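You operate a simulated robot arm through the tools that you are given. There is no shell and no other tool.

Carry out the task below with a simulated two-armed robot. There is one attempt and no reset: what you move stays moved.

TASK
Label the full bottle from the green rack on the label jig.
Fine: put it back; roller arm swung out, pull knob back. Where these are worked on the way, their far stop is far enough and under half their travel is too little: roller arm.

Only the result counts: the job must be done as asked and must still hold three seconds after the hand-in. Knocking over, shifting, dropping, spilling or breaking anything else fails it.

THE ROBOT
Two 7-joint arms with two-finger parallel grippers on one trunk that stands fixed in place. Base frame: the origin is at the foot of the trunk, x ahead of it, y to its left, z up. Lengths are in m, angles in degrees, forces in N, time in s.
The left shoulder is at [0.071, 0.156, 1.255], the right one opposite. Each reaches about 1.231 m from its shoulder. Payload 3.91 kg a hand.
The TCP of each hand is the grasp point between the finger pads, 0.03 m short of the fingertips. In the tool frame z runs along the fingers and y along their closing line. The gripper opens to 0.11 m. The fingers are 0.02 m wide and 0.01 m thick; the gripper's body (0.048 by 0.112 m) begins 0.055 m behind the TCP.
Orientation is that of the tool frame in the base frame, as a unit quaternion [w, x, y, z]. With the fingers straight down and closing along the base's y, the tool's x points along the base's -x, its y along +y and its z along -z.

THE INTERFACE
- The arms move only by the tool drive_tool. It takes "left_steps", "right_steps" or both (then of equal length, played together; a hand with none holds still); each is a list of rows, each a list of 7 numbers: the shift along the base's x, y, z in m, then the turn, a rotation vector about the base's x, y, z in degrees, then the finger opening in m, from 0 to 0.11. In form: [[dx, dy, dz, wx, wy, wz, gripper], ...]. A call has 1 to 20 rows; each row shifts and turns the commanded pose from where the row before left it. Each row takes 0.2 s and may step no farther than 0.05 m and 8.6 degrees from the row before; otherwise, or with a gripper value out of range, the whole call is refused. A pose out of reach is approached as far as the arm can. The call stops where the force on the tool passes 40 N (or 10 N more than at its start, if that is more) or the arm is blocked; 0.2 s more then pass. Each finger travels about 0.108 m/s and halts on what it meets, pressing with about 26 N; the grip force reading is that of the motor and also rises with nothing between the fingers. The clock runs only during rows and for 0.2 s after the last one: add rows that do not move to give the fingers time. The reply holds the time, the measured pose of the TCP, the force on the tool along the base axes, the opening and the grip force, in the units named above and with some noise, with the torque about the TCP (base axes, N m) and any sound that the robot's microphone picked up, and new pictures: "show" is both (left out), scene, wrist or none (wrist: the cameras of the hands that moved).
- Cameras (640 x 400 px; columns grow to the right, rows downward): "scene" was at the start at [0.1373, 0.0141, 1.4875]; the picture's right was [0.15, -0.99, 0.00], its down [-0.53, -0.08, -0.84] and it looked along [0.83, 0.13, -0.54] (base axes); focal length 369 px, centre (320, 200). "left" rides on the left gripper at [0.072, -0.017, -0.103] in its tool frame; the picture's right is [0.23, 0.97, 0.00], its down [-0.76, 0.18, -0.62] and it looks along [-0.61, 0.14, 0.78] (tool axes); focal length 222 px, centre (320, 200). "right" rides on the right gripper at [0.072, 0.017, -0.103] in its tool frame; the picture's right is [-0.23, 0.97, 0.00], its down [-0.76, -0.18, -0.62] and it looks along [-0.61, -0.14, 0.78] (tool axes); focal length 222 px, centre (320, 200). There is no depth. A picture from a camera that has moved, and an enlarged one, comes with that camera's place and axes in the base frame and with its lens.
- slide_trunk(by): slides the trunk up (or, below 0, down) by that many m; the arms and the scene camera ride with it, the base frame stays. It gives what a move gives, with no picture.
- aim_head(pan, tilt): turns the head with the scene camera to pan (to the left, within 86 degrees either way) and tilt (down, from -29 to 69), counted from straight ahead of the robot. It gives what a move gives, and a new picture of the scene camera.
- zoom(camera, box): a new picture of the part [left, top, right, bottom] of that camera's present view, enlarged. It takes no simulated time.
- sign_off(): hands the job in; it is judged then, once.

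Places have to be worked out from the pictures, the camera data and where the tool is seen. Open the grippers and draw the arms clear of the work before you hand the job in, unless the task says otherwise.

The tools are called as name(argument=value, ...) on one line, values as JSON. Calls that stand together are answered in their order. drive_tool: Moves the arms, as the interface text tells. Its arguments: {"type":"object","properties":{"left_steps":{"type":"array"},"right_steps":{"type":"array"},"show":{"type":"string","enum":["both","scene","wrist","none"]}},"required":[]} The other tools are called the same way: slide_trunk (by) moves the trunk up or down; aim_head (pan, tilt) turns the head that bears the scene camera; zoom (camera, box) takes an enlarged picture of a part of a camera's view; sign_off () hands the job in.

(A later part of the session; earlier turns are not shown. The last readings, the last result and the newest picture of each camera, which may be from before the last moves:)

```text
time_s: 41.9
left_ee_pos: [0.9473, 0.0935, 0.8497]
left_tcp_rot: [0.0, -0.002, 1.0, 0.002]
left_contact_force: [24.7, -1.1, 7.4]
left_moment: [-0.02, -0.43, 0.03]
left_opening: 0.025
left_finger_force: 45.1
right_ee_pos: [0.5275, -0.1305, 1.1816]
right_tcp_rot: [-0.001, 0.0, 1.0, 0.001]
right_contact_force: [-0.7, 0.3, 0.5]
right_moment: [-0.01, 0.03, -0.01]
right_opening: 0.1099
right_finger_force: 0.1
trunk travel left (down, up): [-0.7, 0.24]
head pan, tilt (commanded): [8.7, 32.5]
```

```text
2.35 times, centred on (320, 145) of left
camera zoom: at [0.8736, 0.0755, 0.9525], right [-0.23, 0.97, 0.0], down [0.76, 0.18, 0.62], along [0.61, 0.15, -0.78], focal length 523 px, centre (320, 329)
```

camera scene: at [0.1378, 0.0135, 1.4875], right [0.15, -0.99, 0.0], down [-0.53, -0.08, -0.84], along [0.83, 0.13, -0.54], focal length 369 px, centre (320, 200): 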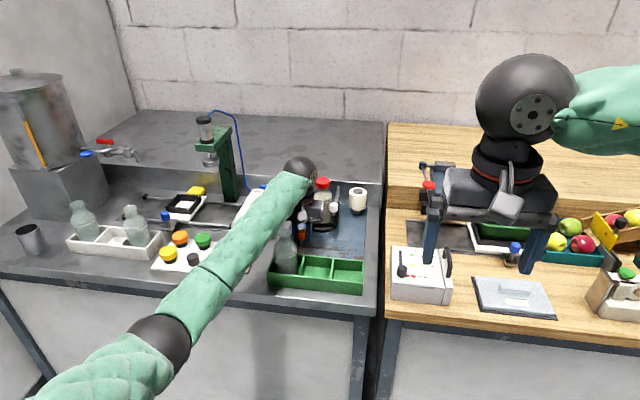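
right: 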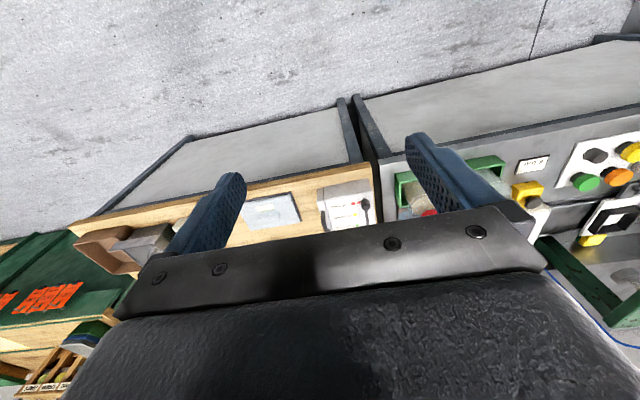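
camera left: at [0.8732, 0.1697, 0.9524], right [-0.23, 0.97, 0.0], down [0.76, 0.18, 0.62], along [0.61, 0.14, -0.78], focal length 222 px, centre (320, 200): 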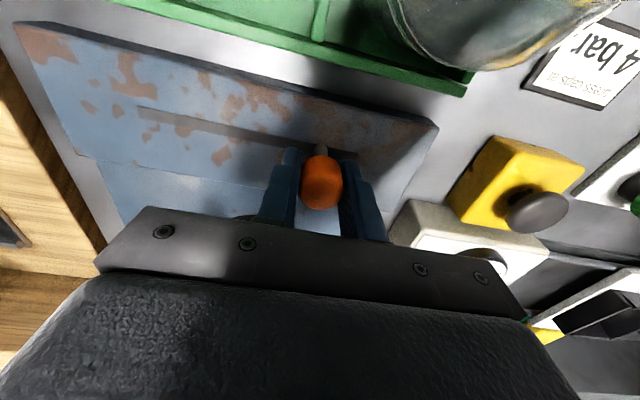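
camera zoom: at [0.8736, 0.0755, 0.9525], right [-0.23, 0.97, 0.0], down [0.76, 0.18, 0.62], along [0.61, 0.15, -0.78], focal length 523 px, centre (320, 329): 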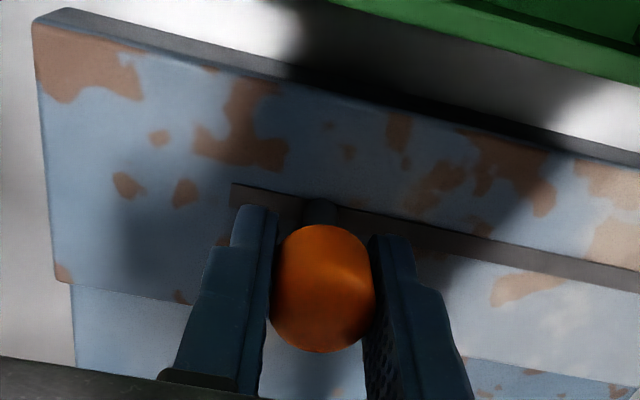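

Slot end is ~5 mm farther than at the start, and Fx shows I'm off in x by ~2.5 mm. I correct x and push the last bit to the stop.

drive_tool(left_steps=[[0.0025, -0.003, 0, 0, 0, 0, 0.015], [0, -0.003, 0, 0, 0, 0, 0.015], [0, -0.001, 0, 0, 0, 0, 0.015], [0, 0, 0, 0, 0, 0, 0.015]], show="none")

zoom(camera="left", box=[200, 60, 440, 230])

```text
time_s: 42.9
left_ee_pos: [0.9463, 0.0875, 0.8496]
left_tcp_rot: [-0.002, 0.0, 1.0, 0.002]
left_contact_force: [-4.2, 1.3, 5.6]
left_moment: [0.01, 0.54, -0.04]
left_opening: 0.025
left_finger_force: 44.8
right_ee_pos: [0.5255, -0.1303, 1.1817]
right_tcp_rot: [0.0, -0.001, 1.0, 0.0]
right_contact_force: [-0.6, -1.1, 1.3]
right_moment: [0.03, -0.02, -0.01]
right_opening: 0.11
right_finger_force: 0.1
trunk travel left (down, up): [-0.7, 0.24]
head pan, tilt (commanded): [8.7, 32.5]
```

```text
2.35 times, centred on (320, 145) of left
camera zoom: at [0.8737, 0.0695, 0.9525], right [-0.23, 0.97, 0.0], down [0.76, 0.18, 0.62], along [0.6, 0.15, -0.78], focal length 523 px, centre (320, 329)
```

zoom: 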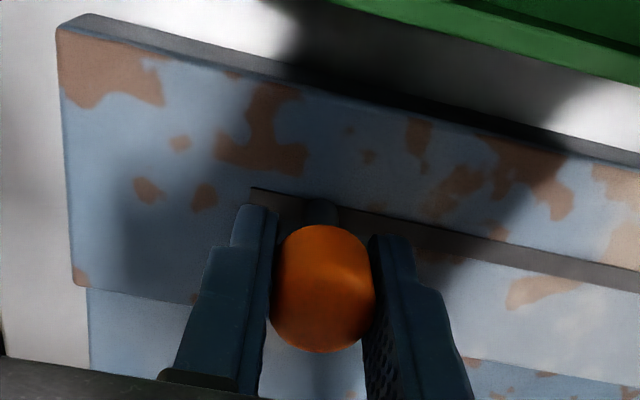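

Slot end is now where it was originally (col ≈250 vs 248). I push 3 mm more to confirm the stop.

drive_tool(left_steps=[[0, -0.002, 0, 0, 0, 0, 0.015], [0, -0.001, 0, 0, 0, 0, 0.015], [0, 0, 0, 0, 0, 0, 0.015]], show="none")

zoom(camera="left", box=[200, 60, 440, 230])

```text
time_s: 43.7
left_ee_pos: [0.9472, 0.0853, 0.8505]
left_tcp_rot: [0.0, -0.002, 1.0, 0.002]
left_contact_force: [-12.8, 6.4, 3.3]
left_moment: [0.18, 0.35, 0.03]
left_opening: 0.0251
left_finger_force: 45.4
right_ee_pos: [0.5253, -0.1301, 1.1839]
right_tcp_rot: [-0.001, -0.001, 1.0, 0.0]
right_contact_force: [0.6, -0.5, 0.5]
right_moment: [-0.01, -0.02, -0.01]
right_opening: 0.11
right_finger_force: 0.0
trunk travel left (down, up): [-0.7, 0.24]
head pan, tilt (commanded): [8.7, 32.5]
```

```text
2.35 times, centred on (320, 145) of left
camera zoom: at [0.8736, 0.067, 0.9525], right [-0.23, 0.97, 0.0], down [0.76, 0.18, 0.62], along [0.6, 0.15, -0.78], focal length 523 px, centre (320, 329)
```

zoom: 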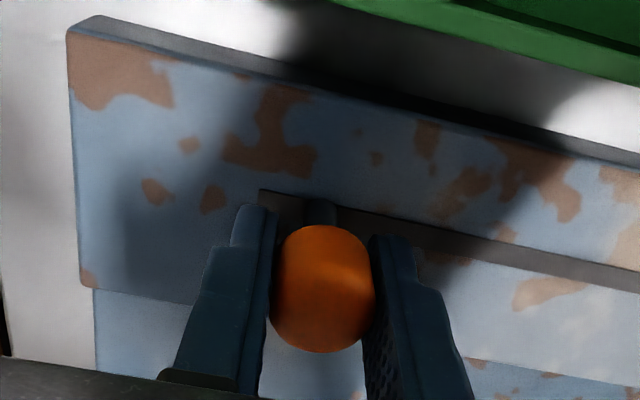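

The knob is at its home stop. I unload, open, and rise straight up to look at everything.

drive_tool(left_steps=[[-0.001, 0.0007, 0, 0, 0, 0, 0.015], [0, 0, 0, 0, 0, 0, 0.04], [0, 0, 0, 0, 0, 0, 0.07], [0, 0, 0.02, 0, 0, 0, 0.07], [0, 0, 0.04, 0, 0, 0, 0.07], [0, 0, 0.04, 0, 0, 0, 0.07], [0, 0, 0.04, 0, 0, 0, 0.085], [-0.03, 0.03, 0.04, 0, 0, 0, 0.085], [-0.02, 0.03, 0.02, 0, 0, 0, 0.085], [0, 0, 0, 0, 0, 0, 0.085]])

zoom(camera="scene", box=[290, 170, 380, 260])

zoom(camera="left", box=[200, 60, 440, 230])

```text
refused: row 8 steps farther than a row can; nothing moved
```

```text
4.44 times, centred on (335, 215) of scene
camera zoom: at [0.1361, 0.0144, 1.4876], right [0.15, -0.99, 0.0], down [-0.53, -0.08, -0.84], along [0.83, 0.13, -0.54], focal length 1640 px, centre (253, 133)
```

zoom: 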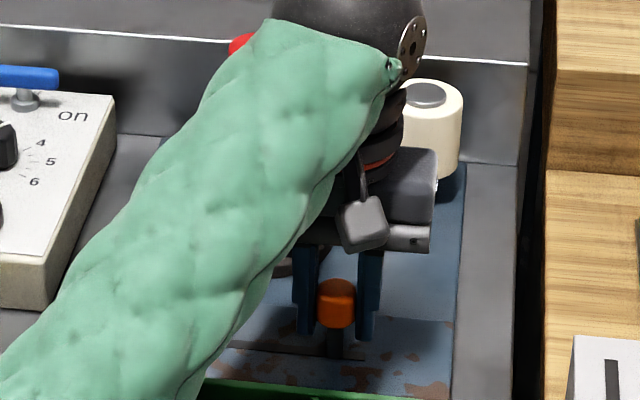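

```text
2.35 times, centred on (320, 145) of left
camera zoom: at [0.8736, 0.067, 0.9525], right [-0.23, 0.97, 0.0], down [0.76, 0.18, 0.62], along [0.6, 0.15, -0.78], focal length 523 px, centre (320, 329)
```

zoom: 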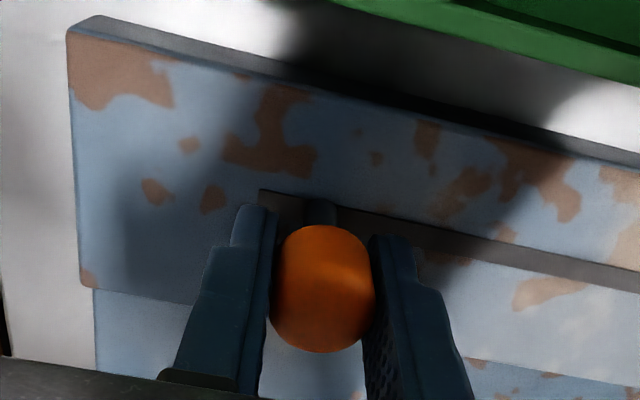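

One row was too long and nothing moved; knob column matches its original place in the scene view. I repeat with shorter rows.

drive_tool(left_steps=[[-0.001, 0.0007, 0, 0, 0, 0, 0.015], [0, 0, 0, 0, 0, 0, 0.04], [0, 0, 0, 0, 0, 0, 0.07], [0, 0, 0.02, 0, 0, 0, 0.07], [0, 0, 0.04, 0, 0, 0, 0.07], [0, 0, 0.04, 0, 0, 0, 0.07], [0, 0, 0.04, 0, 0, 0, 0.085], [-0.02, 0.02, 0.03, 0, 0, 0, 0.085], [-0.02, 0.02, 0.03, 0, 0, 0, 0.085], [0, 0, 0, 0, 0, 0, 0.085]])

zoom(camera="scene", box=[290, 170, 380, 260])

zoom(camera="left", box=[200, 60, 440, 230])

```text
time_s: 45.9
left_ee_pos: [0.905, 0.1226, 1.0498]
left_tcp_rot: [-0.002, -0.001, 1.0, 0.002]
left_contact_force: [0.8, -0.1, -0.4]
left_moment: [0.02, -0.01, 0.01]
left_opening: 0.0849
left_finger_force: 0.1
right_ee_pos: [0.5282, -0.1316, 1.1815]
right_tcp_rot: [0.0, -0.001, 1.0, 0.001]
right_contact_force: [0.3, 0.3, -0.2]
right_moment: [0.02, 0.0, -0.02]
right_opening: 0.11
right_finger_force: 0.1
trunk travel left (down, up): [-0.7, 0.24]
head pan, tilt (commanded): [8.7, 32.5]
camera scene: at [0.1384, 0.0125, 1.4873], right [0.15, -0.99, 0.0], down [-0.53, -0.08, -0.84], along [0.83, 0.13, -0.54], focal length 369 px, centre (320, 200)
camera left: at [0.8319, 0.1043, 1.1526], right [-0.23, 0.97, 0.0], down [0.76, 0.18, 0.62], along [0.6, 0.15, -0.78], focal length 222 px, centre (320, 200)
```

scene: 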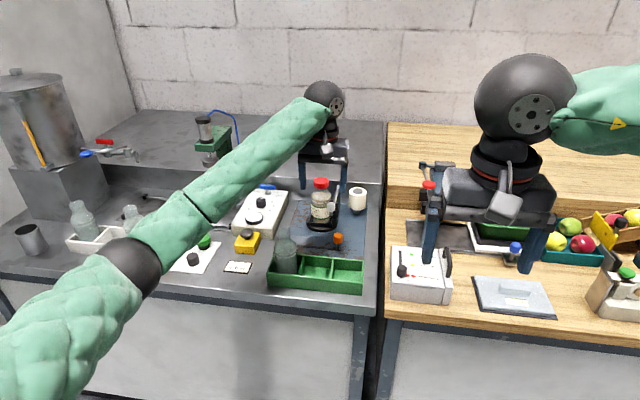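
left: 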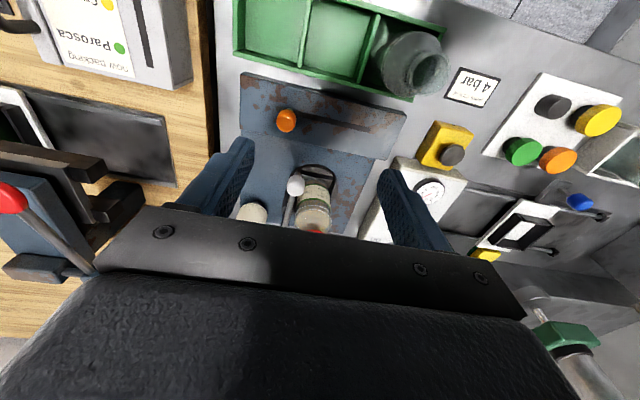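

```text
4.44 times, centred on (335, 215) of scene
camera zoom: at [0.1384, 0.0125, 1.4873], right [0.15, -0.99, 0.0], down [-0.53, -0.08, -0.84], along [0.83, 0.13, -0.54], focal length 1640 px, centre (253, 133)
```

zoom: 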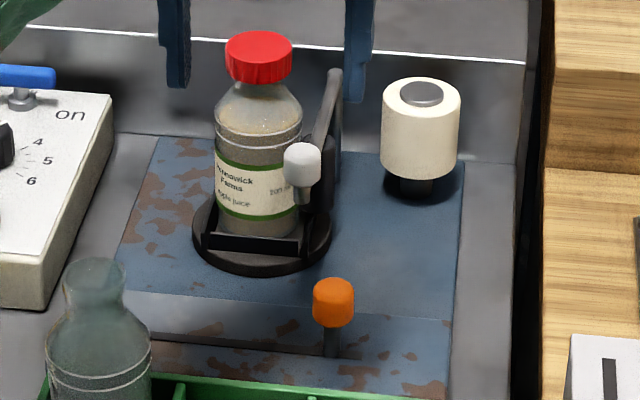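

```text
2.35 times, centred on (320, 145) of left
camera zoom: at [0.8319, 0.1043, 1.1526], right [-0.23, 0.97, 0.0], down [0.76, 0.18, 0.62], along [0.6, 0.15, -0.78], focal length 523 px, centre (320, 329)
```

zoom: 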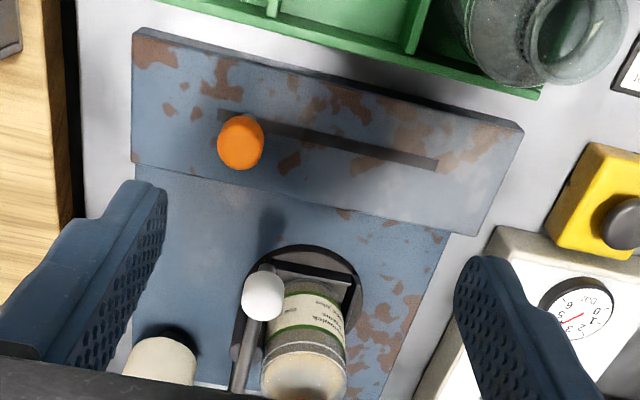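

Label ("…Farms apple juice") is on; nest and knob are home. Now I return to the white handle at ≈(1.000, 0.113) to swing the roller arm out.

drive_tool(left_steps=[[0.032, -0.003, 0, 0, 0, 0, 0.065], [0.032, -0.003, 0, 0, 0, 0, 0.065], [0.0305, -0.002, -0.02, 0, 0, 0, 0.065], [0, 0, -0.02, 0, 0, 0, 0.065], [0, 0, 0, 0, 0, 0, 0.065]])

zoom(camera="left", box=[200, 80, 440, 230])

```text
time_s: 47.1
left_ee_pos: [1.0002, 0.1171, 1.0119]
left_tcp_rot: [-0.001, -0.001, 1.0, 0.002]
left_contact_force: [0.2, 1.1, -1.1]
left_moment: [0.0, 0.02, 0.01]
left_opening: 0.0649
left_finger_force: 0.0
right_ee_pos: [0.5259, -0.1306, 1.182]
right_tcp_rot: [-0.001, -0.001, 1.0, 0.0]
right_contact_force: [0.0, -0.2, 1.0]
right_moment: [-0.01, 0.05, 0.01]
right_opening: 0.1099
right_finger_force: 0.0
trunk travel left (down, up): [-0.7, 0.24]
head pan, tilt (commanded): [8.7, 32.5]
camera scene: at [0.1372, 0.0137, 1.4875], right [0.15, -0.99, 0.0], down [-0.53, -0.08, -0.84], along [0.83, 0.13, -0.54], focal length 369 px, centre (320, 200)
camera left: at [0.9276, 0.0997, 1.1142], right [-0.23, 0.97, 0.0], down [0.76, 0.18, 0.62], along [0.61, 0.15, -0.78], focal length 222 px, centre (320, 200)
```

scene: 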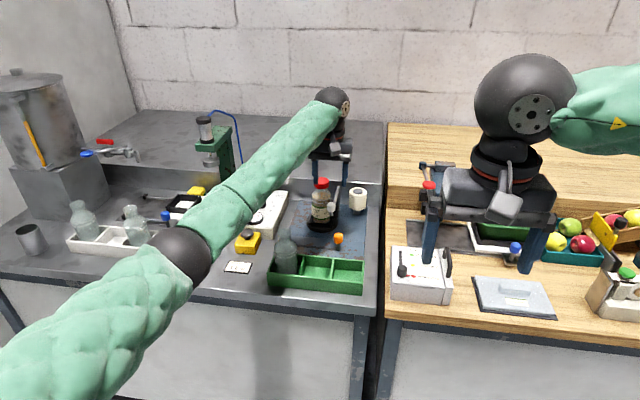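
left: 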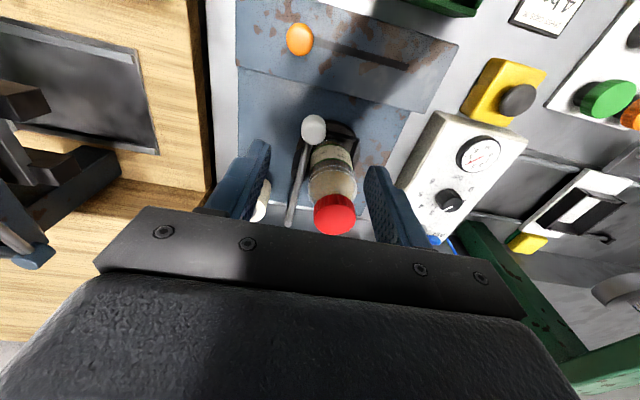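

```text
2.67 times, centred on (320, 155) of left
camera zoom: at [0.9276, 0.0997, 1.1142], right [-0.23, 0.97, 0.0], down [0.76, 0.18, 0.62], along [0.61, 0.15, -0.78], focal length 592 px, centre (320, 320)
```

zoom: 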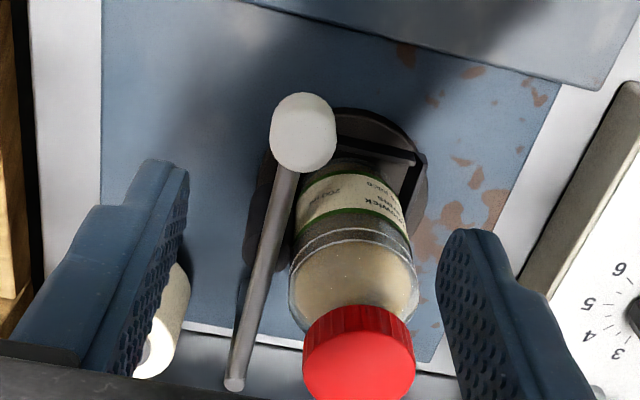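

Handle is ~4 mm to the right and slightly ahead of the TCP. I align, descend and grip it.

drive_tool(left_steps=[[0.002, -0.004, -0.02, 0, 0, 0, 0.065], [0, 0, -0.03, 0, 0, 0, 0.065], [0, 0, -0.034, 0, 0, 0, 0.065], [0, 0, 0, 0, 0, 0, 0.05], [0, 0, 0, 0, 0, 0, 0.03], [0, 0, 0, 0, 0, 0, 0.015], [0, 0, 0, 0, 0, 0, 0.015]], show="wrist")

zoom(camera="left", box=[200, 80, 440, 230])

zoom(camera="scene", box=[290, 160, 370, 220])

```text
time_s: 48.7
left_ee_pos: [1.0051, 0.1119, 0.9247]
left_tcp_rot: [-0.002, -0.001, 1.0, 0.001]
left_contact_force: [-2.2, 0.2, 1.7]
left_moment: [-0.04, 0.06, 0.03]
left_opening: 0.0225
left_finger_force: 44.9
right_ee_pos: [0.5258, -0.1302, 1.1832]
right_tcp_rot: [0.0, -0.001, 1.0, 0.0]
right_contact_force: [0.4, 1.1, 0.8]
right_moment: [0.01, -0.01, -0.01]
right_opening: 0.1097
right_finger_force: 0.1
trunk travel left (down, up): [-0.7, 0.24]
head pan, tilt (commanded): [8.7, 32.5]
camera left: at [0.9322, 0.0957, 1.0275], right [-0.23, 0.97, 0.0], down [0.76, 0.18, 0.62], along [0.61, 0.15, -0.78], focal length 222 px, centre (320, 200)
```

left: 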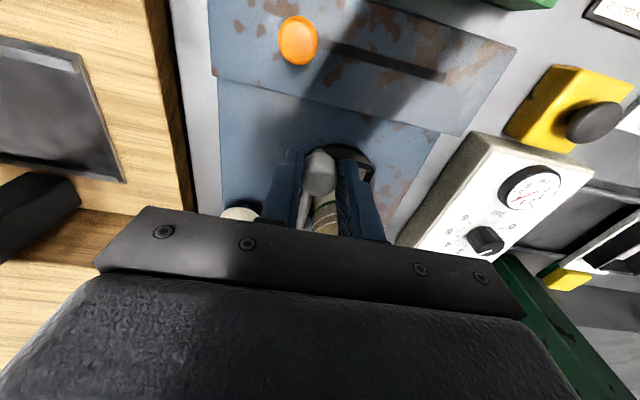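

```text
2.67 times, centred on (320, 155) of left
camera zoom: at [0.9322, 0.0957, 1.0275], right [-0.23, 0.97, 0.0], down [0.76, 0.18, 0.62], along [0.61, 0.15, -0.78], focal length 592 px, centre (320, 320)
```

zoom: 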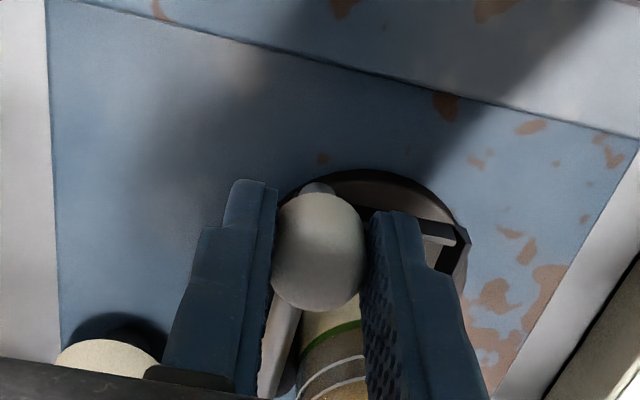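

```text
6.67 times, centred on (330, 190) of scene
camera zoom: at [0.1372, 0.0138, 1.4875], right [0.15, -0.99, 0.0], down [-0.53, -0.08, -0.84], along [0.83, 0.13, -0.54], focal length 2461 px, centre (253, 267)
```

zoom: 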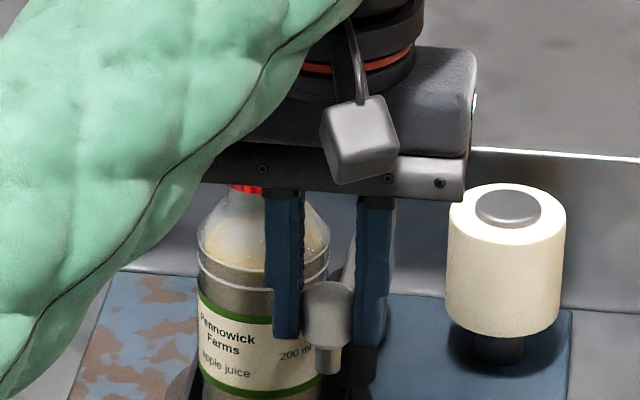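

Handle gripped with negligible force. I swing it back out along the same arc.

drive_tool(left_steps=[[0, -0.007, 0, 0, 0, 0, 0.015], [0.0002, -0.011, 0, 0, 0, 0, 0.015], [0.001, -0.011, 0, 0, 0, 0, 0.015], [0.0017, -0.0109, 0, 0, 0, 0, 0.015], [0, 0, 0, 0, 0, 0, 0.015]], show="none")

zoom(camera="scene", box=[290, 160, 380, 230])

zoom(camera="left", box=[200, 80, 440, 230])

```text
time_s: 49.9
left_ee_pos: [1.0072, 0.0711, 0.9239]
left_tcp_rot: [-0.002, 0.0, 1.0, 0.001]
left_contact_force: [-3.9, 0.2, -7.8]
left_moment: [0.03, 0.17, 0.06]
left_opening: 0.0227
left_finger_force: 44.6
right_ee_pos: [0.5259, -0.1297, 1.1821]
right_tcp_rot: [0.0, -0.001, 1.0, 0.001]
right_contact_force: [0.2, -0.4, -0.4]
right_moment: [-0.01, -0.02, 0.02]
right_opening: 0.1102
right_finger_force: 0.0
trunk travel left (down, up): [-0.7, 0.24]
head pan, tilt (commanded): [8.7, 32.5]
```

```text
5.71 times, centred on (335, 195) of scene
camera zoom: at [0.1381, 0.0141, 1.4872], right [0.15, -0.99, 0.0], down [-0.53, -0.08, -0.84], along [0.83, 0.13, -0.54], focal length 2109 px, centre (234, 229)
```

zoom: 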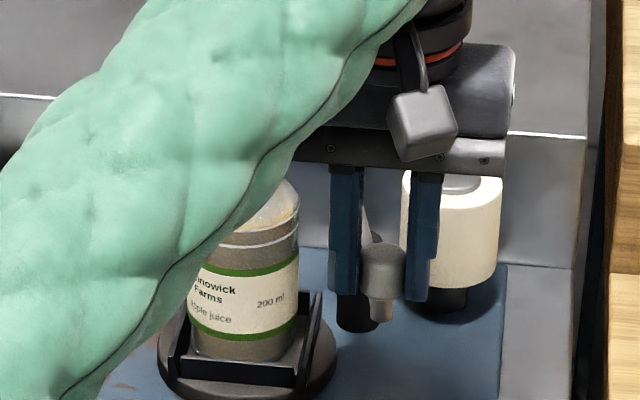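

```text
2.67 times, centred on (320, 155) of left
camera zoom: at [0.9341, 0.0542, 1.0278], right [-0.23, 0.97, 0.0], down [0.76, 0.18, 0.62], along [0.6, 0.14, -0.78], focal length 592 px, centre (320, 320)
```

zoom: 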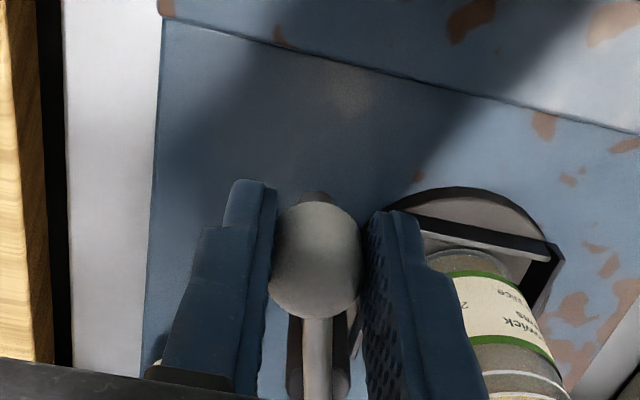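

The arm comes out with the bottle left standing. I finish the outward swing to its stop.

drive_tool(left_steps=[[0.002, -0.0108, -0.0008, 0, 0, 0, 0.015], [0.003, -0.0105, 0, 0, 0, 0, 0.015], [0.0035, -0.0104, 0, 0, 0, 0, 0.015], [0.0025, -0.005, 0, 0, 0, 0, 0.015], [0, 0, 0, 0, 0, 0, 0.015]], show="none")

zoom(camera="scene", box=[300, 160, 390, 230])

zoom(camera="left", box=[200, 80, 440, 230])

```text
time_s: 51.1
left_ee_pos: [1.0171, 0.0373, 0.9251]
left_tcp_rot: [0.0, -0.002, 1.0, 0.002]
left_contact_force: [7.9, 5.6, 2.7]
left_moment: [0.15, -0.05, 0.33]
left_opening: 0.0227
left_finger_force: 45.0
right_ee_pos: [0.5269, -0.13, 1.181]
right_tcp_rot: [-0.001, -0.001, 1.0, 0.0]
right_contact_force: [-0.1, 0.1, 0.5]
right_moment: [-0.01, 0.0, 0.01]
right_opening: 0.1098
right_finger_force: 0.0
trunk travel left (down, up): [-0.7, 0.24]
head pan, tilt (commanded): [8.7, 32.5]
```

```text
5.71 times, centred on (345, 195) of scene
camera zoom: at [0.1379, 0.0144, 1.4875], right [0.15, -0.99, 0.0], down [-0.53, -0.08, -0.84], along [0.83, 0.13, -0.54], focal length 2109 px, centre (177, 229)
```

zoom: 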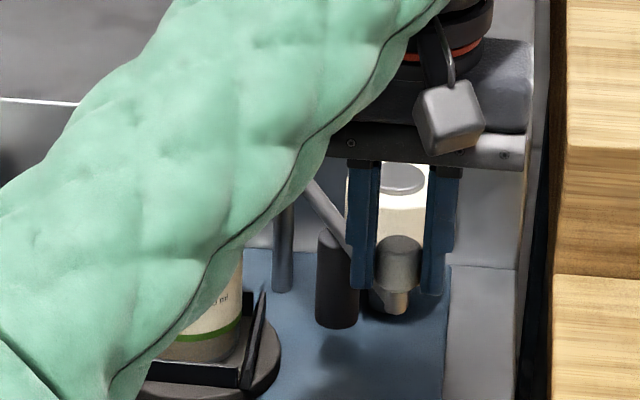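

```text
2.67 times, centred on (320, 155) of left
camera zoom: at [0.9448, 0.0196, 1.0277], right [-0.23, 0.97, 0.0], down [0.76, 0.18, 0.62], along [0.61, 0.15, -0.78], focal length 592 px, centre (320, 320)
```

zoom: 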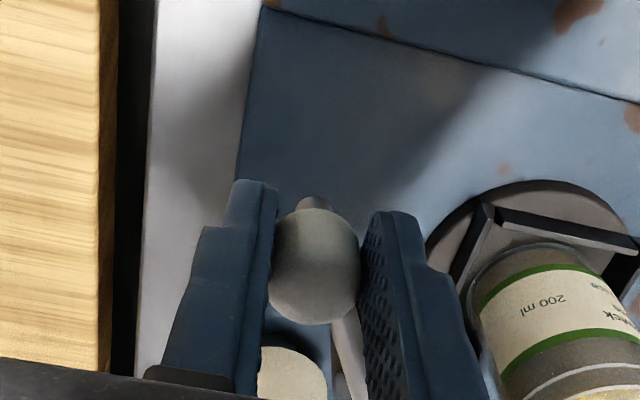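

Almost at the outer stop. I press a couple of millimetres more to confirm.

drive_tool(left_steps=[[0.001, -0.002, 0, 0, 0, 0, 0.015], [0.0005, -0.001, 0, 0, 0, 0, 0.015], [0, 0, 0, 0, 0, 0, 0.015]], show="none")

zoom(camera="left", box=[200, 80, 440, 230])

```text
time_s: 51.9
left_ee_pos: [1.0175, 0.0362, 0.925]
left_tcp_rot: [-0.002, -0.003, 1.0, 0.001]
left_contact_force: [-2.4, 19.9, 4.7]
left_moment: [0.62, 0.21, 0.33]
left_opening: 0.0228
left_finger_force: 44.8
right_ee_pos: [0.526, -0.128, 1.1822]
right_tcp_rot: [0.0, -0.001, 1.0, -0.001]
right_contact_force: [0.3, -0.4, 0.1]
right_moment: [0.0, -0.01, 0.02]
right_opening: 0.11
right_finger_force: 0.0
trunk travel left (down, up): [-0.7, 0.24]
head pan, tilt (commanded): [8.7, 32.5]
```

```text
2.67 times, centred on (320, 155) of left
camera zoom: at [0.9457, 0.0179, 1.0278], right [-0.23, 0.97, 0.0], down [0.76, 0.18, 0.62], along [0.6, 0.15, -0.78], focal length 592 px, centre (320, 320)
```

zoom: 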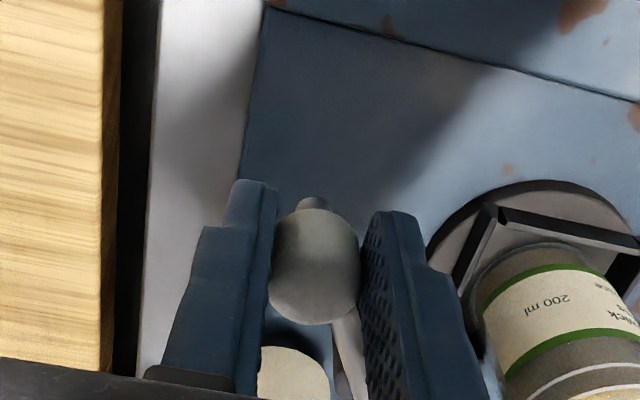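

Outer stop confirmed (Fy +20 N). I unload, open, and lift straight up.

drive_tool(left_steps=[[0, 0.0018, 0, 0, 0, 0, 0.015], [0, 0, 0, 0, 0, 0, 0.03], [0, 0, 0, 0, 0, 0, 0.05], [0, 0, 0.02, 0, 0, 0, 0.05], [0, 0, 0.035, 0, 0, 0, 0.06], [0, 0, 0.035, 0, 0, 0, 0.085], [0, 0, 0.03, 0, 0, 0, 0.085], [-0.04, 0.02, 0, 0, 0, 0, 0.085], [-0.04, 0.02, 0, 0, 0, 0, 0.085], [-0.04, 0.03, 0, 0, 0, 0, 0.085], [0, 0, 0, 0, 0, 0, 0.085]])

zoom(camera="scene", box=[290, 160, 380, 240])

zoom(camera="left", box=[200, 60, 440, 230])

```text
time_s: 54.3
left_ee_pos: [0.9026, 0.1063, 1.047]
left_tcp_rot: [-0.002, -0.001, 1.0, 0.001]
left_contact_force: [-0.5, -0.4, 0.5]
left_moment: [0.02, 0.03, 0.01]
left_opening: 0.0849
left_finger_force: 0.0
right_ee_pos: [0.5271, -0.1293, 1.1819]
right_tcp_rot: [-0.001, -0.001, 1.0, 0.0]
right_contact_force: [0.0, 0.0, -1.1]
right_moment: [0.01, 0.04, 0.03]
right_opening: 0.1101
right_finger_force: 0.0
trunk travel left (down, up): [-0.7, 0.24]
head pan, tilt (commanded): [8.7, 32.5]
camera scene: at [0.1384, 0.0133, 1.4873], right [0.15, -0.99, 0.0], down [-0.53, -0.08, -0.84], along [0.83, 0.13, -0.54], focal length 369 px, centre (320, 200)
camera left: at [0.8299, 0.0883, 1.149], right [-0.23, 0.97, 0.0], down [0.76, 0.18, 0.62], along [0.6, 0.15, -0.78], focal length 222 px, centre (320, 200)
```

scene: 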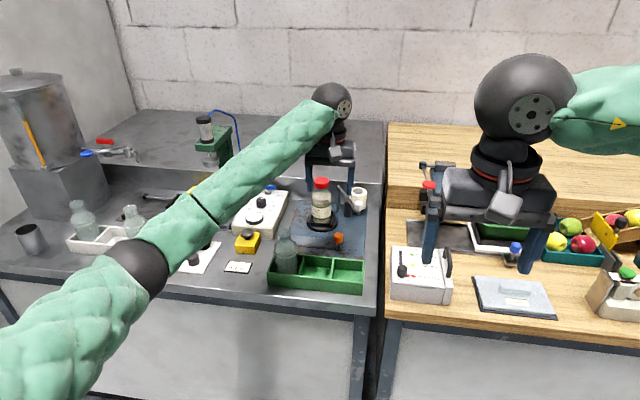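
left: 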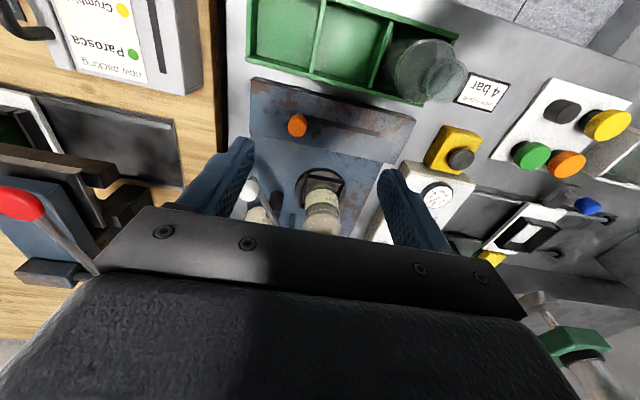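

```text
5.00 times, centred on (335, 200) of scene
camera zoom: at [0.1384, 0.0133, 1.4873], right [0.15, -0.99, 0.0], down [-0.53, -0.08, -0.84], along [0.83, 0.13, -0.54], focal length 1845 px, centre (245, 200)
```

zoom: 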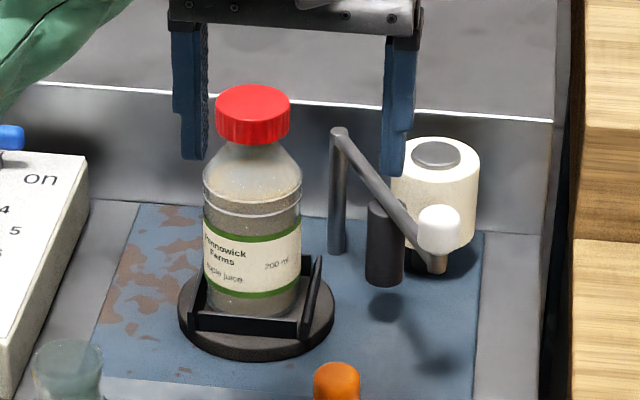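

```text
2.35 times, centred on (320, 145) of left
camera zoom: at [0.8299, 0.0883, 1.149], right [-0.23, 0.97, 0.0], down [0.76, 0.18, 0.62], along [0.6, 0.15, -0.78], focal length 523 px, centre (320, 329)
```

zoom: 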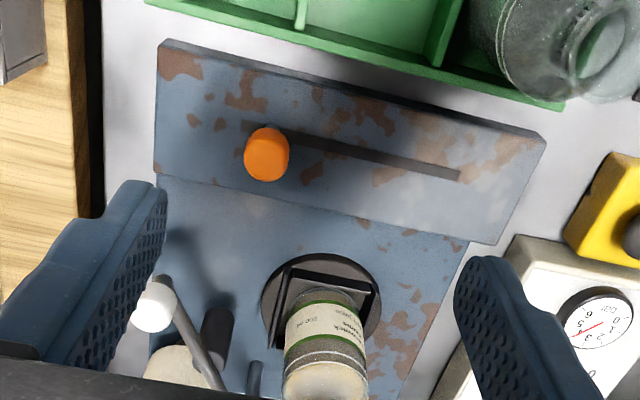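

Everything is as needed: arm out, knob home, label on. Now I go back over the bottle (cap ≈(1.0775, 0.153)) to fetch it.

drive_tool(left_steps=[[0.035, 0.01, 0, 0, 0, 0, 0.1], [0.035, 0.01, 0, 0, 0, 0, 0.1], [0.035, 0.01, 0, 0, 0, 0, 0.1], [0.035, 0.009, 0, 0, 0, 0, 0.1], [0.037, 0.009, -0.01, 0, 0, 0, 0.1], [0, 0, 0, 0, 0, 0, 0.1]])

zoom(camera="left", box=[200, 80, 440, 230])

zoom(camera="scene", box=[290, 140, 380, 220])

```text
time_s: 55.7
left_ee_pos: [1.0757, 0.1528, 1.0339]
left_tcp_rot: [0.0, -0.001, 1.0, 0.001]
left_contact_force: [-0.4, 0.0, -1.0]
left_moment: [-0.03, -0.02, 0.01]
left_opening: 0.1001
left_finger_force: 0.1
right_ee_pos: [0.5263, -0.1296, 1.1814]
right_tcp_rot: [0.0, 0.0, 1.0, -0.001]
right_contact_force: [-0.1, 0.3, 0.7]
right_moment: [-0.01, -0.01, 0.01]
right_opening: 0.1098
right_finger_force: 0.0
trunk travel left (down, up): [-0.7, 0.24]
head pan, tilt (commanded): [8.7, 32.5]
camera scene: at [0.1371, 0.0149, 1.4875], right [0.15, -0.99, 0.0], down [-0.53, -0.08, -0.84], along [0.83, 0.13, -0.54], focal length 369 px, centre (320, 200)
camera left: at [1.0028, 0.1349, 1.1369], right [-0.23, 0.97, 0.0], down [0.76, 0.18, 0.62], along [0.61, 0.15, -0.78], focal length 222 px, centre (320, 200)
```

scene: 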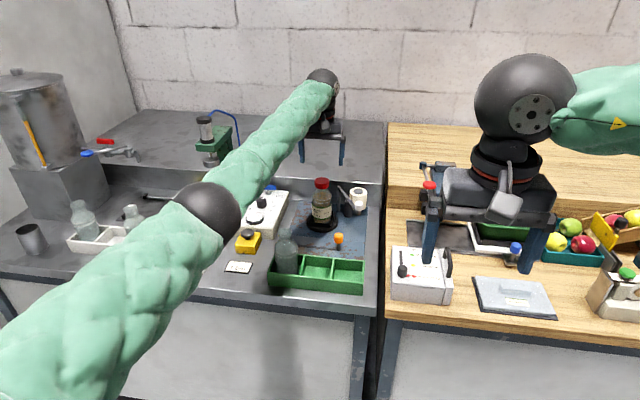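
left: 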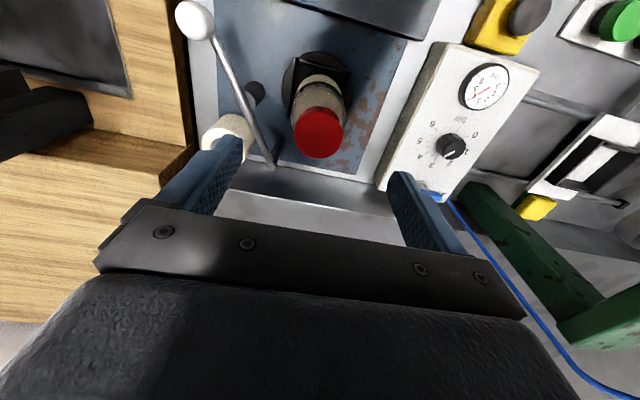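

```text
2.67 times, centred on (320, 155) of left
camera zoom: at [1.0028, 0.1349, 1.1369], right [-0.23, 0.97, 0.0], down [0.76, 0.18, 0.62], along [0.61, 0.15, -0.78], focal length 592 px, centre (320, 320)
```

zoom: 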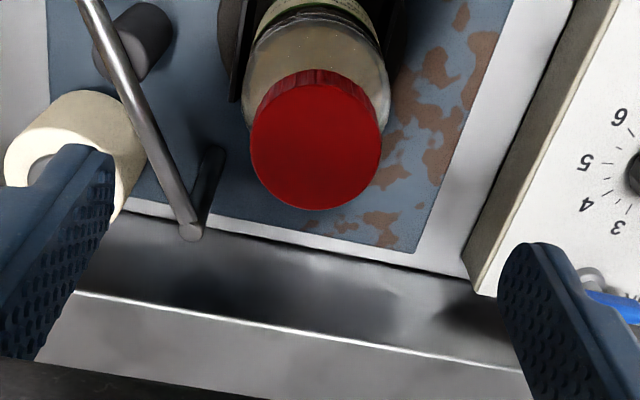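

```text
5.00 times, centred on (335, 180) of scene
camera zoom: at [0.1371, 0.0149, 1.4875], right [0.15, -0.99, 0.0], down [-0.53, -0.08, -0.84], along [0.83, 0.13, -0.54], focal length 1845 px, centre (245, 300)
```

zoom: 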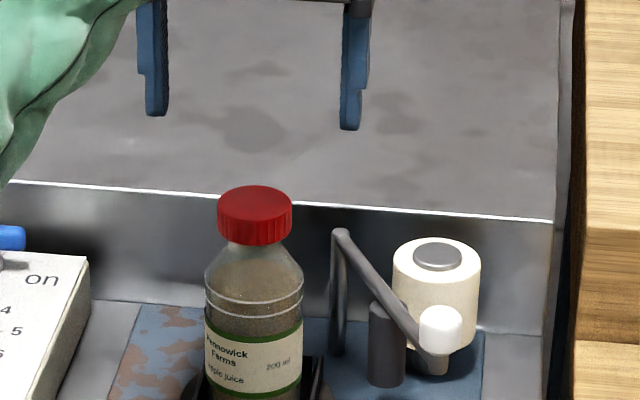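

Cap is centred in y and ~4 mm ahead of the TCP. I align and descend around the bottle with 85 mm opening (keeps clear of the roller).

drive_tool(left_steps=[[0.004, 0, -0.025, 0, 0, 0, 0.085], [0, 0, -0.035, 0, 0, 0, 0.085], [0, 0, -0.035, 0, 0, 0, 0.085], [0, 0, -0.02, 0, 0, 0, 0.085], [0, 0, 0, 0, 0, 0, 0.085]])

zoom(camera="left", box=[200, 80, 440, 230])

zoom(camera="scene", box=[290, 160, 380, 230])

```text
time_s: 56.9
left_ee_pos: [1.078, 0.1505, 0.9217]
left_tcp_rot: [-0.001, -0.002, 1.0, 0.002]
left_contact_force: [0.2, -0.6, -1.1]
left_moment: [-0.01, 0.01, 0.01]
left_opening: 0.0851
left_finger_force: 0.0
right_ee_pos: [0.5255, -0.1293, 1.1817]
right_tcp_rot: [0.0, -0.001, 1.0, 0.0]
right_contact_force: [-0.1, -0.2, 0.4]
right_moment: [0.01, 0.02, 0.01]
right_opening: 0.1099
right_finger_force: 0.1
trunk travel left (down, up): [-0.7, 0.24]
head pan, tilt (commanded): [8.7, 32.5]
camera scene: at [0.1374, 0.0138, 1.4875], right [0.15, -0.99, 0.0], down [-0.53, -0.08, -0.84], along [0.83, 0.13, -0.54], focal length 369 px, centre (320, 200)
camera left: at [1.0055, 0.1339, 1.024], right [-0.23, 0.97, 0.0], down [0.76, 0.18, 0.62], along [0.61, 0.15, -0.78], focal length 222 px, centre (320, 200)
```

scene: 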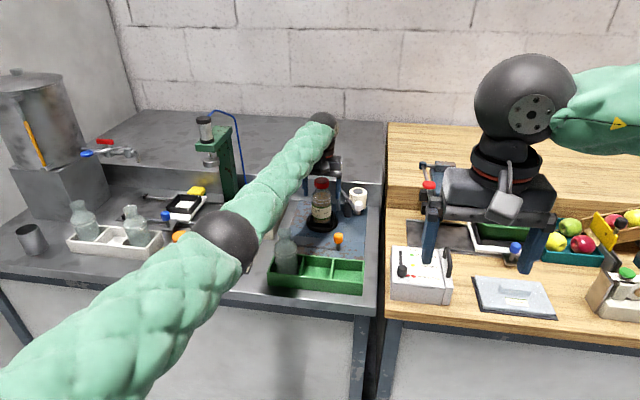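
left: 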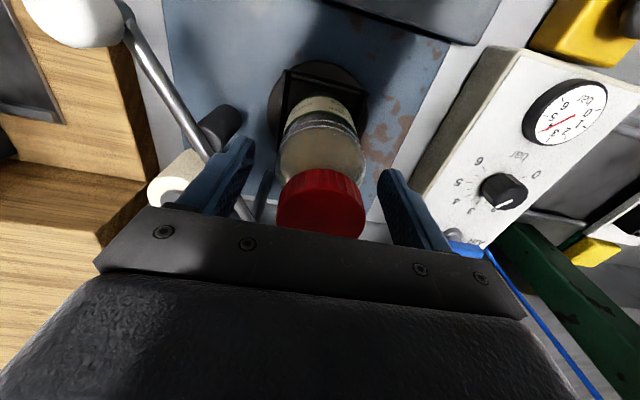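

```text
2.67 times, centred on (320, 155) of left
camera zoom: at [1.0055, 0.1339, 1.024], right [-0.23, 0.97, 0.0], down [0.76, 0.18, 0.62], along [0.61, 0.15, -0.78], focal length 592 px, centre (320, 320)
```

zoom: 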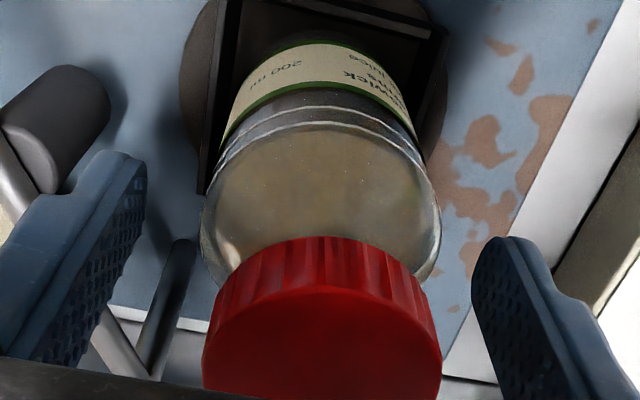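

```text
5.71 times, centred on (335, 195) of scene
camera zoom: at [0.1374, 0.0138, 1.4875], right [0.15, -0.99, 0.0], down [-0.53, -0.08, -0.84], along [0.83, 0.13, -0.54], focal length 2109 px, centre (234, 229)
```

zoom: 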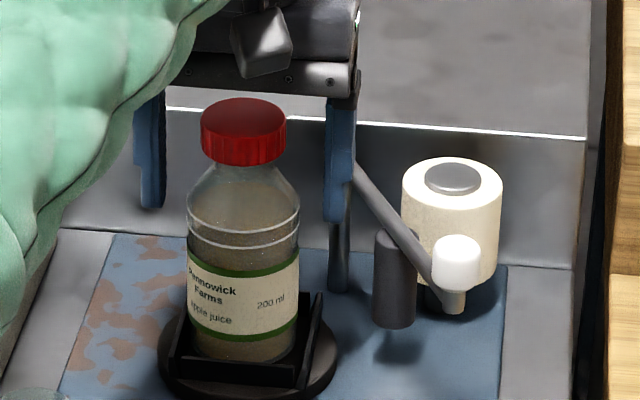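

Fingers straddle the bottle evenly, tips between shoulder ring and label top. I go down the last 20 mm and close.

drive_tool(left_steps=[[0, 0, -0.01, 0, 0, 0, 0.085], [0, 0, -0.01, 0, 0, 0, 0.085], [0, 0, 0, 0, 0, 0, 0.07], [0, 0, 0, 0, 0, 0, 0.05], [0, 0, 0, 0, 0, 0, 0.05], [0, 0, 0, 0, 0, 0, 0.05]], show="wrist")

zoom(camera="scene", box=[290, 160, 380, 230])

zoom(camera="left", box=[200, 80, 440, 230])

```text
time_s: 58.3
left_ee_pos: [1.0791, 0.1521, 0.9018]
left_tcp_rot: [-0.001, -0.003, 1.0, 0.001]
left_contact_force: [-0.1, 0.9, -0.2]
left_moment: [-0.09, -0.03, 0.02]
left_opening: 0.0588
left_finger_force: 26.1
right_ee_pos: [0.5269, -0.1305, 1.181]
right_tcp_rot: [-0.001, -0.001, 1.0, 0.0]
right_contact_force: [0.4, -0.5, -0.5]
right_moment: [-0.01, 0.02, 0.03]
right_opening: 0.1098
right_finger_force: 0.1
trunk travel left (down, up): [-0.7, 0.24]
head pan, tilt (commanded): [8.7, 32.5]
camera left: at [1.0065, 0.134, 1.0051], right [-0.23, 0.97, 0.0], down [0.76, 0.18, 0.62], along [0.61, 0.15, -0.78], focal length 222 px, centre (320, 200)
```

left: 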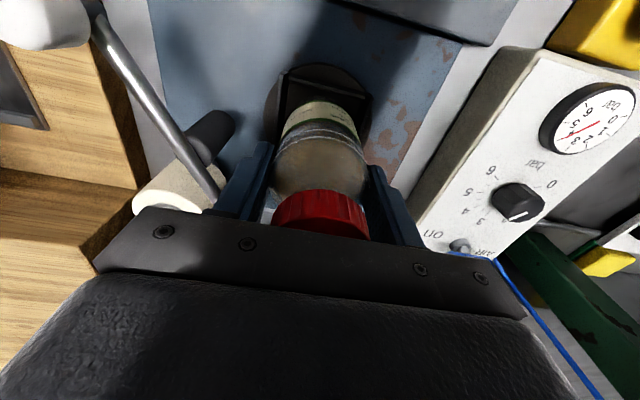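

```text
5.71 times, centred on (335, 195) of scene
camera zoom: at [0.1376, 0.0138, 1.4874], right [0.15, -0.99, 0.0], down [-0.53, -0.08, -0.84], along [0.83, 0.13, -0.54], focal length 2109 px, centre (234, 229)
```

zoom: 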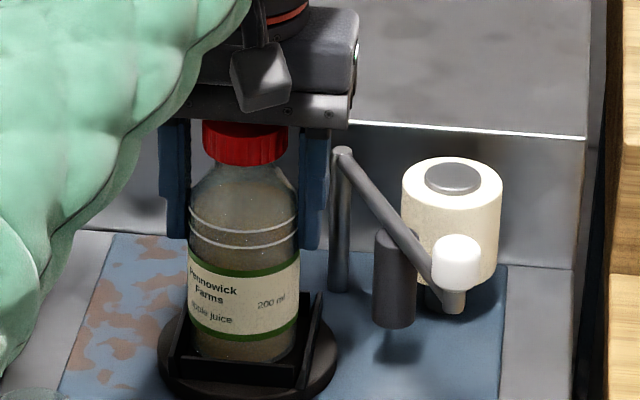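

```text
2.67 times, centred on (320, 155) of left
camera zoom: at [1.0065, 0.134, 1.0051], right [-0.23, 0.97, 0.0], down [0.76, 0.18, 0.62], along [0.61, 0.15, -0.78], focal length 592 px, centre (320, 320)
```

zoom: 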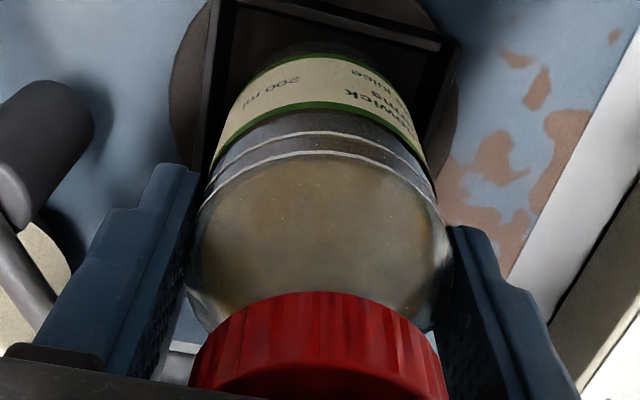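

Bottle gripped again (0.0588 m). I lift it straight out of the nest.

drive_tool(left_steps=[[0, 0, 0.008, 0, 0, 0, 0.05], [0, 0, 0.015, 0, 0, 0, 0.05], [0, 0, 0.03, 0, 0, 0, 0.05], [0, 0, 0.03, 0, 0, 0, 0.05], [0, 0, 0.03, 0, 0, 0, 0.05], [0, 0, 0.02, 0, 0, 0, 0.05], [0, 0, 0, 0, 0, 0, 0.05]])

zoom(camera="scene", box=[290, 140, 380, 230])

```text
time_s: 59.9
left_ee_pos: [1.0805, 0.1514, 1.0335]
left_tcp_rot: [-0.001, -0.001, 1.0, 0.002]
left_contact_force: [1.0, -0.2, -3.3]
left_moment: [-0.02, 0.02, -0.01]
left_opening: 0.0588
left_finger_force: 26.1
right_ee_pos: [0.5275, -0.1294, 1.182]
right_tcp_rot: [-0.001, -0.001, 1.0, 0.0]
right_contact_force: [0.2, -0.5, 0.8]
right_moment: [0.0, 0.0, 0.01]
right_opening: 0.11
right_finger_force: 0.1
trunk travel left (down, up): [-0.7, 0.24]
head pan, tilt (commanded): [8.7, 32.5]
camera scene: at [0.1383, 0.0139, 1.4874], right [0.15, -0.99, 0.0], down [-0.53, -0.08, -0.84], along [0.83, 0.13, -0.54], focal length 369 px, centre (320, 200)
camera left: at [1.0057, 0.1337, 1.1376], right [-0.23, 0.97, 0.0], down [0.76, 0.18, 0.62], along [0.6, 0.15, -0.78], focal length 222 px, centre (320, 200)
```

scene: 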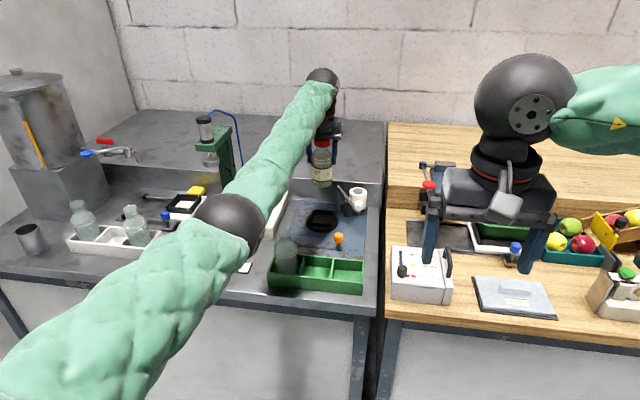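
left: 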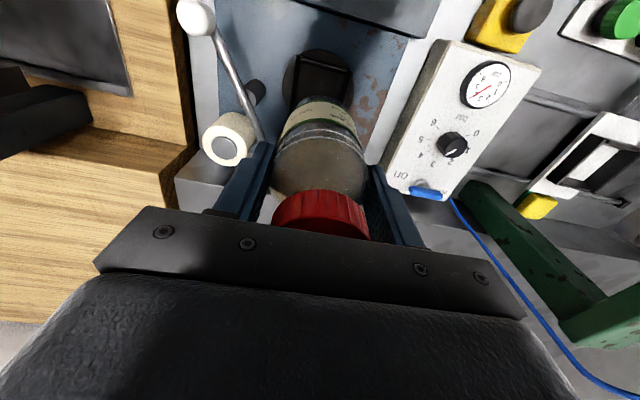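

```text
4.44 times, centred on (335, 185) of scene
camera zoom: at [0.1383, 0.0139, 1.4874], right [0.15, -0.99, 0.0], down [-0.53, -0.08, -0.84], along [0.83, 0.13, -0.54], focal length 1640 px, centre (253, 267)
```

zoom: 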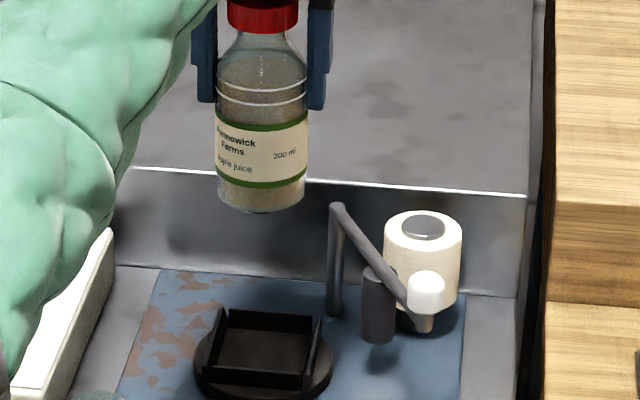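

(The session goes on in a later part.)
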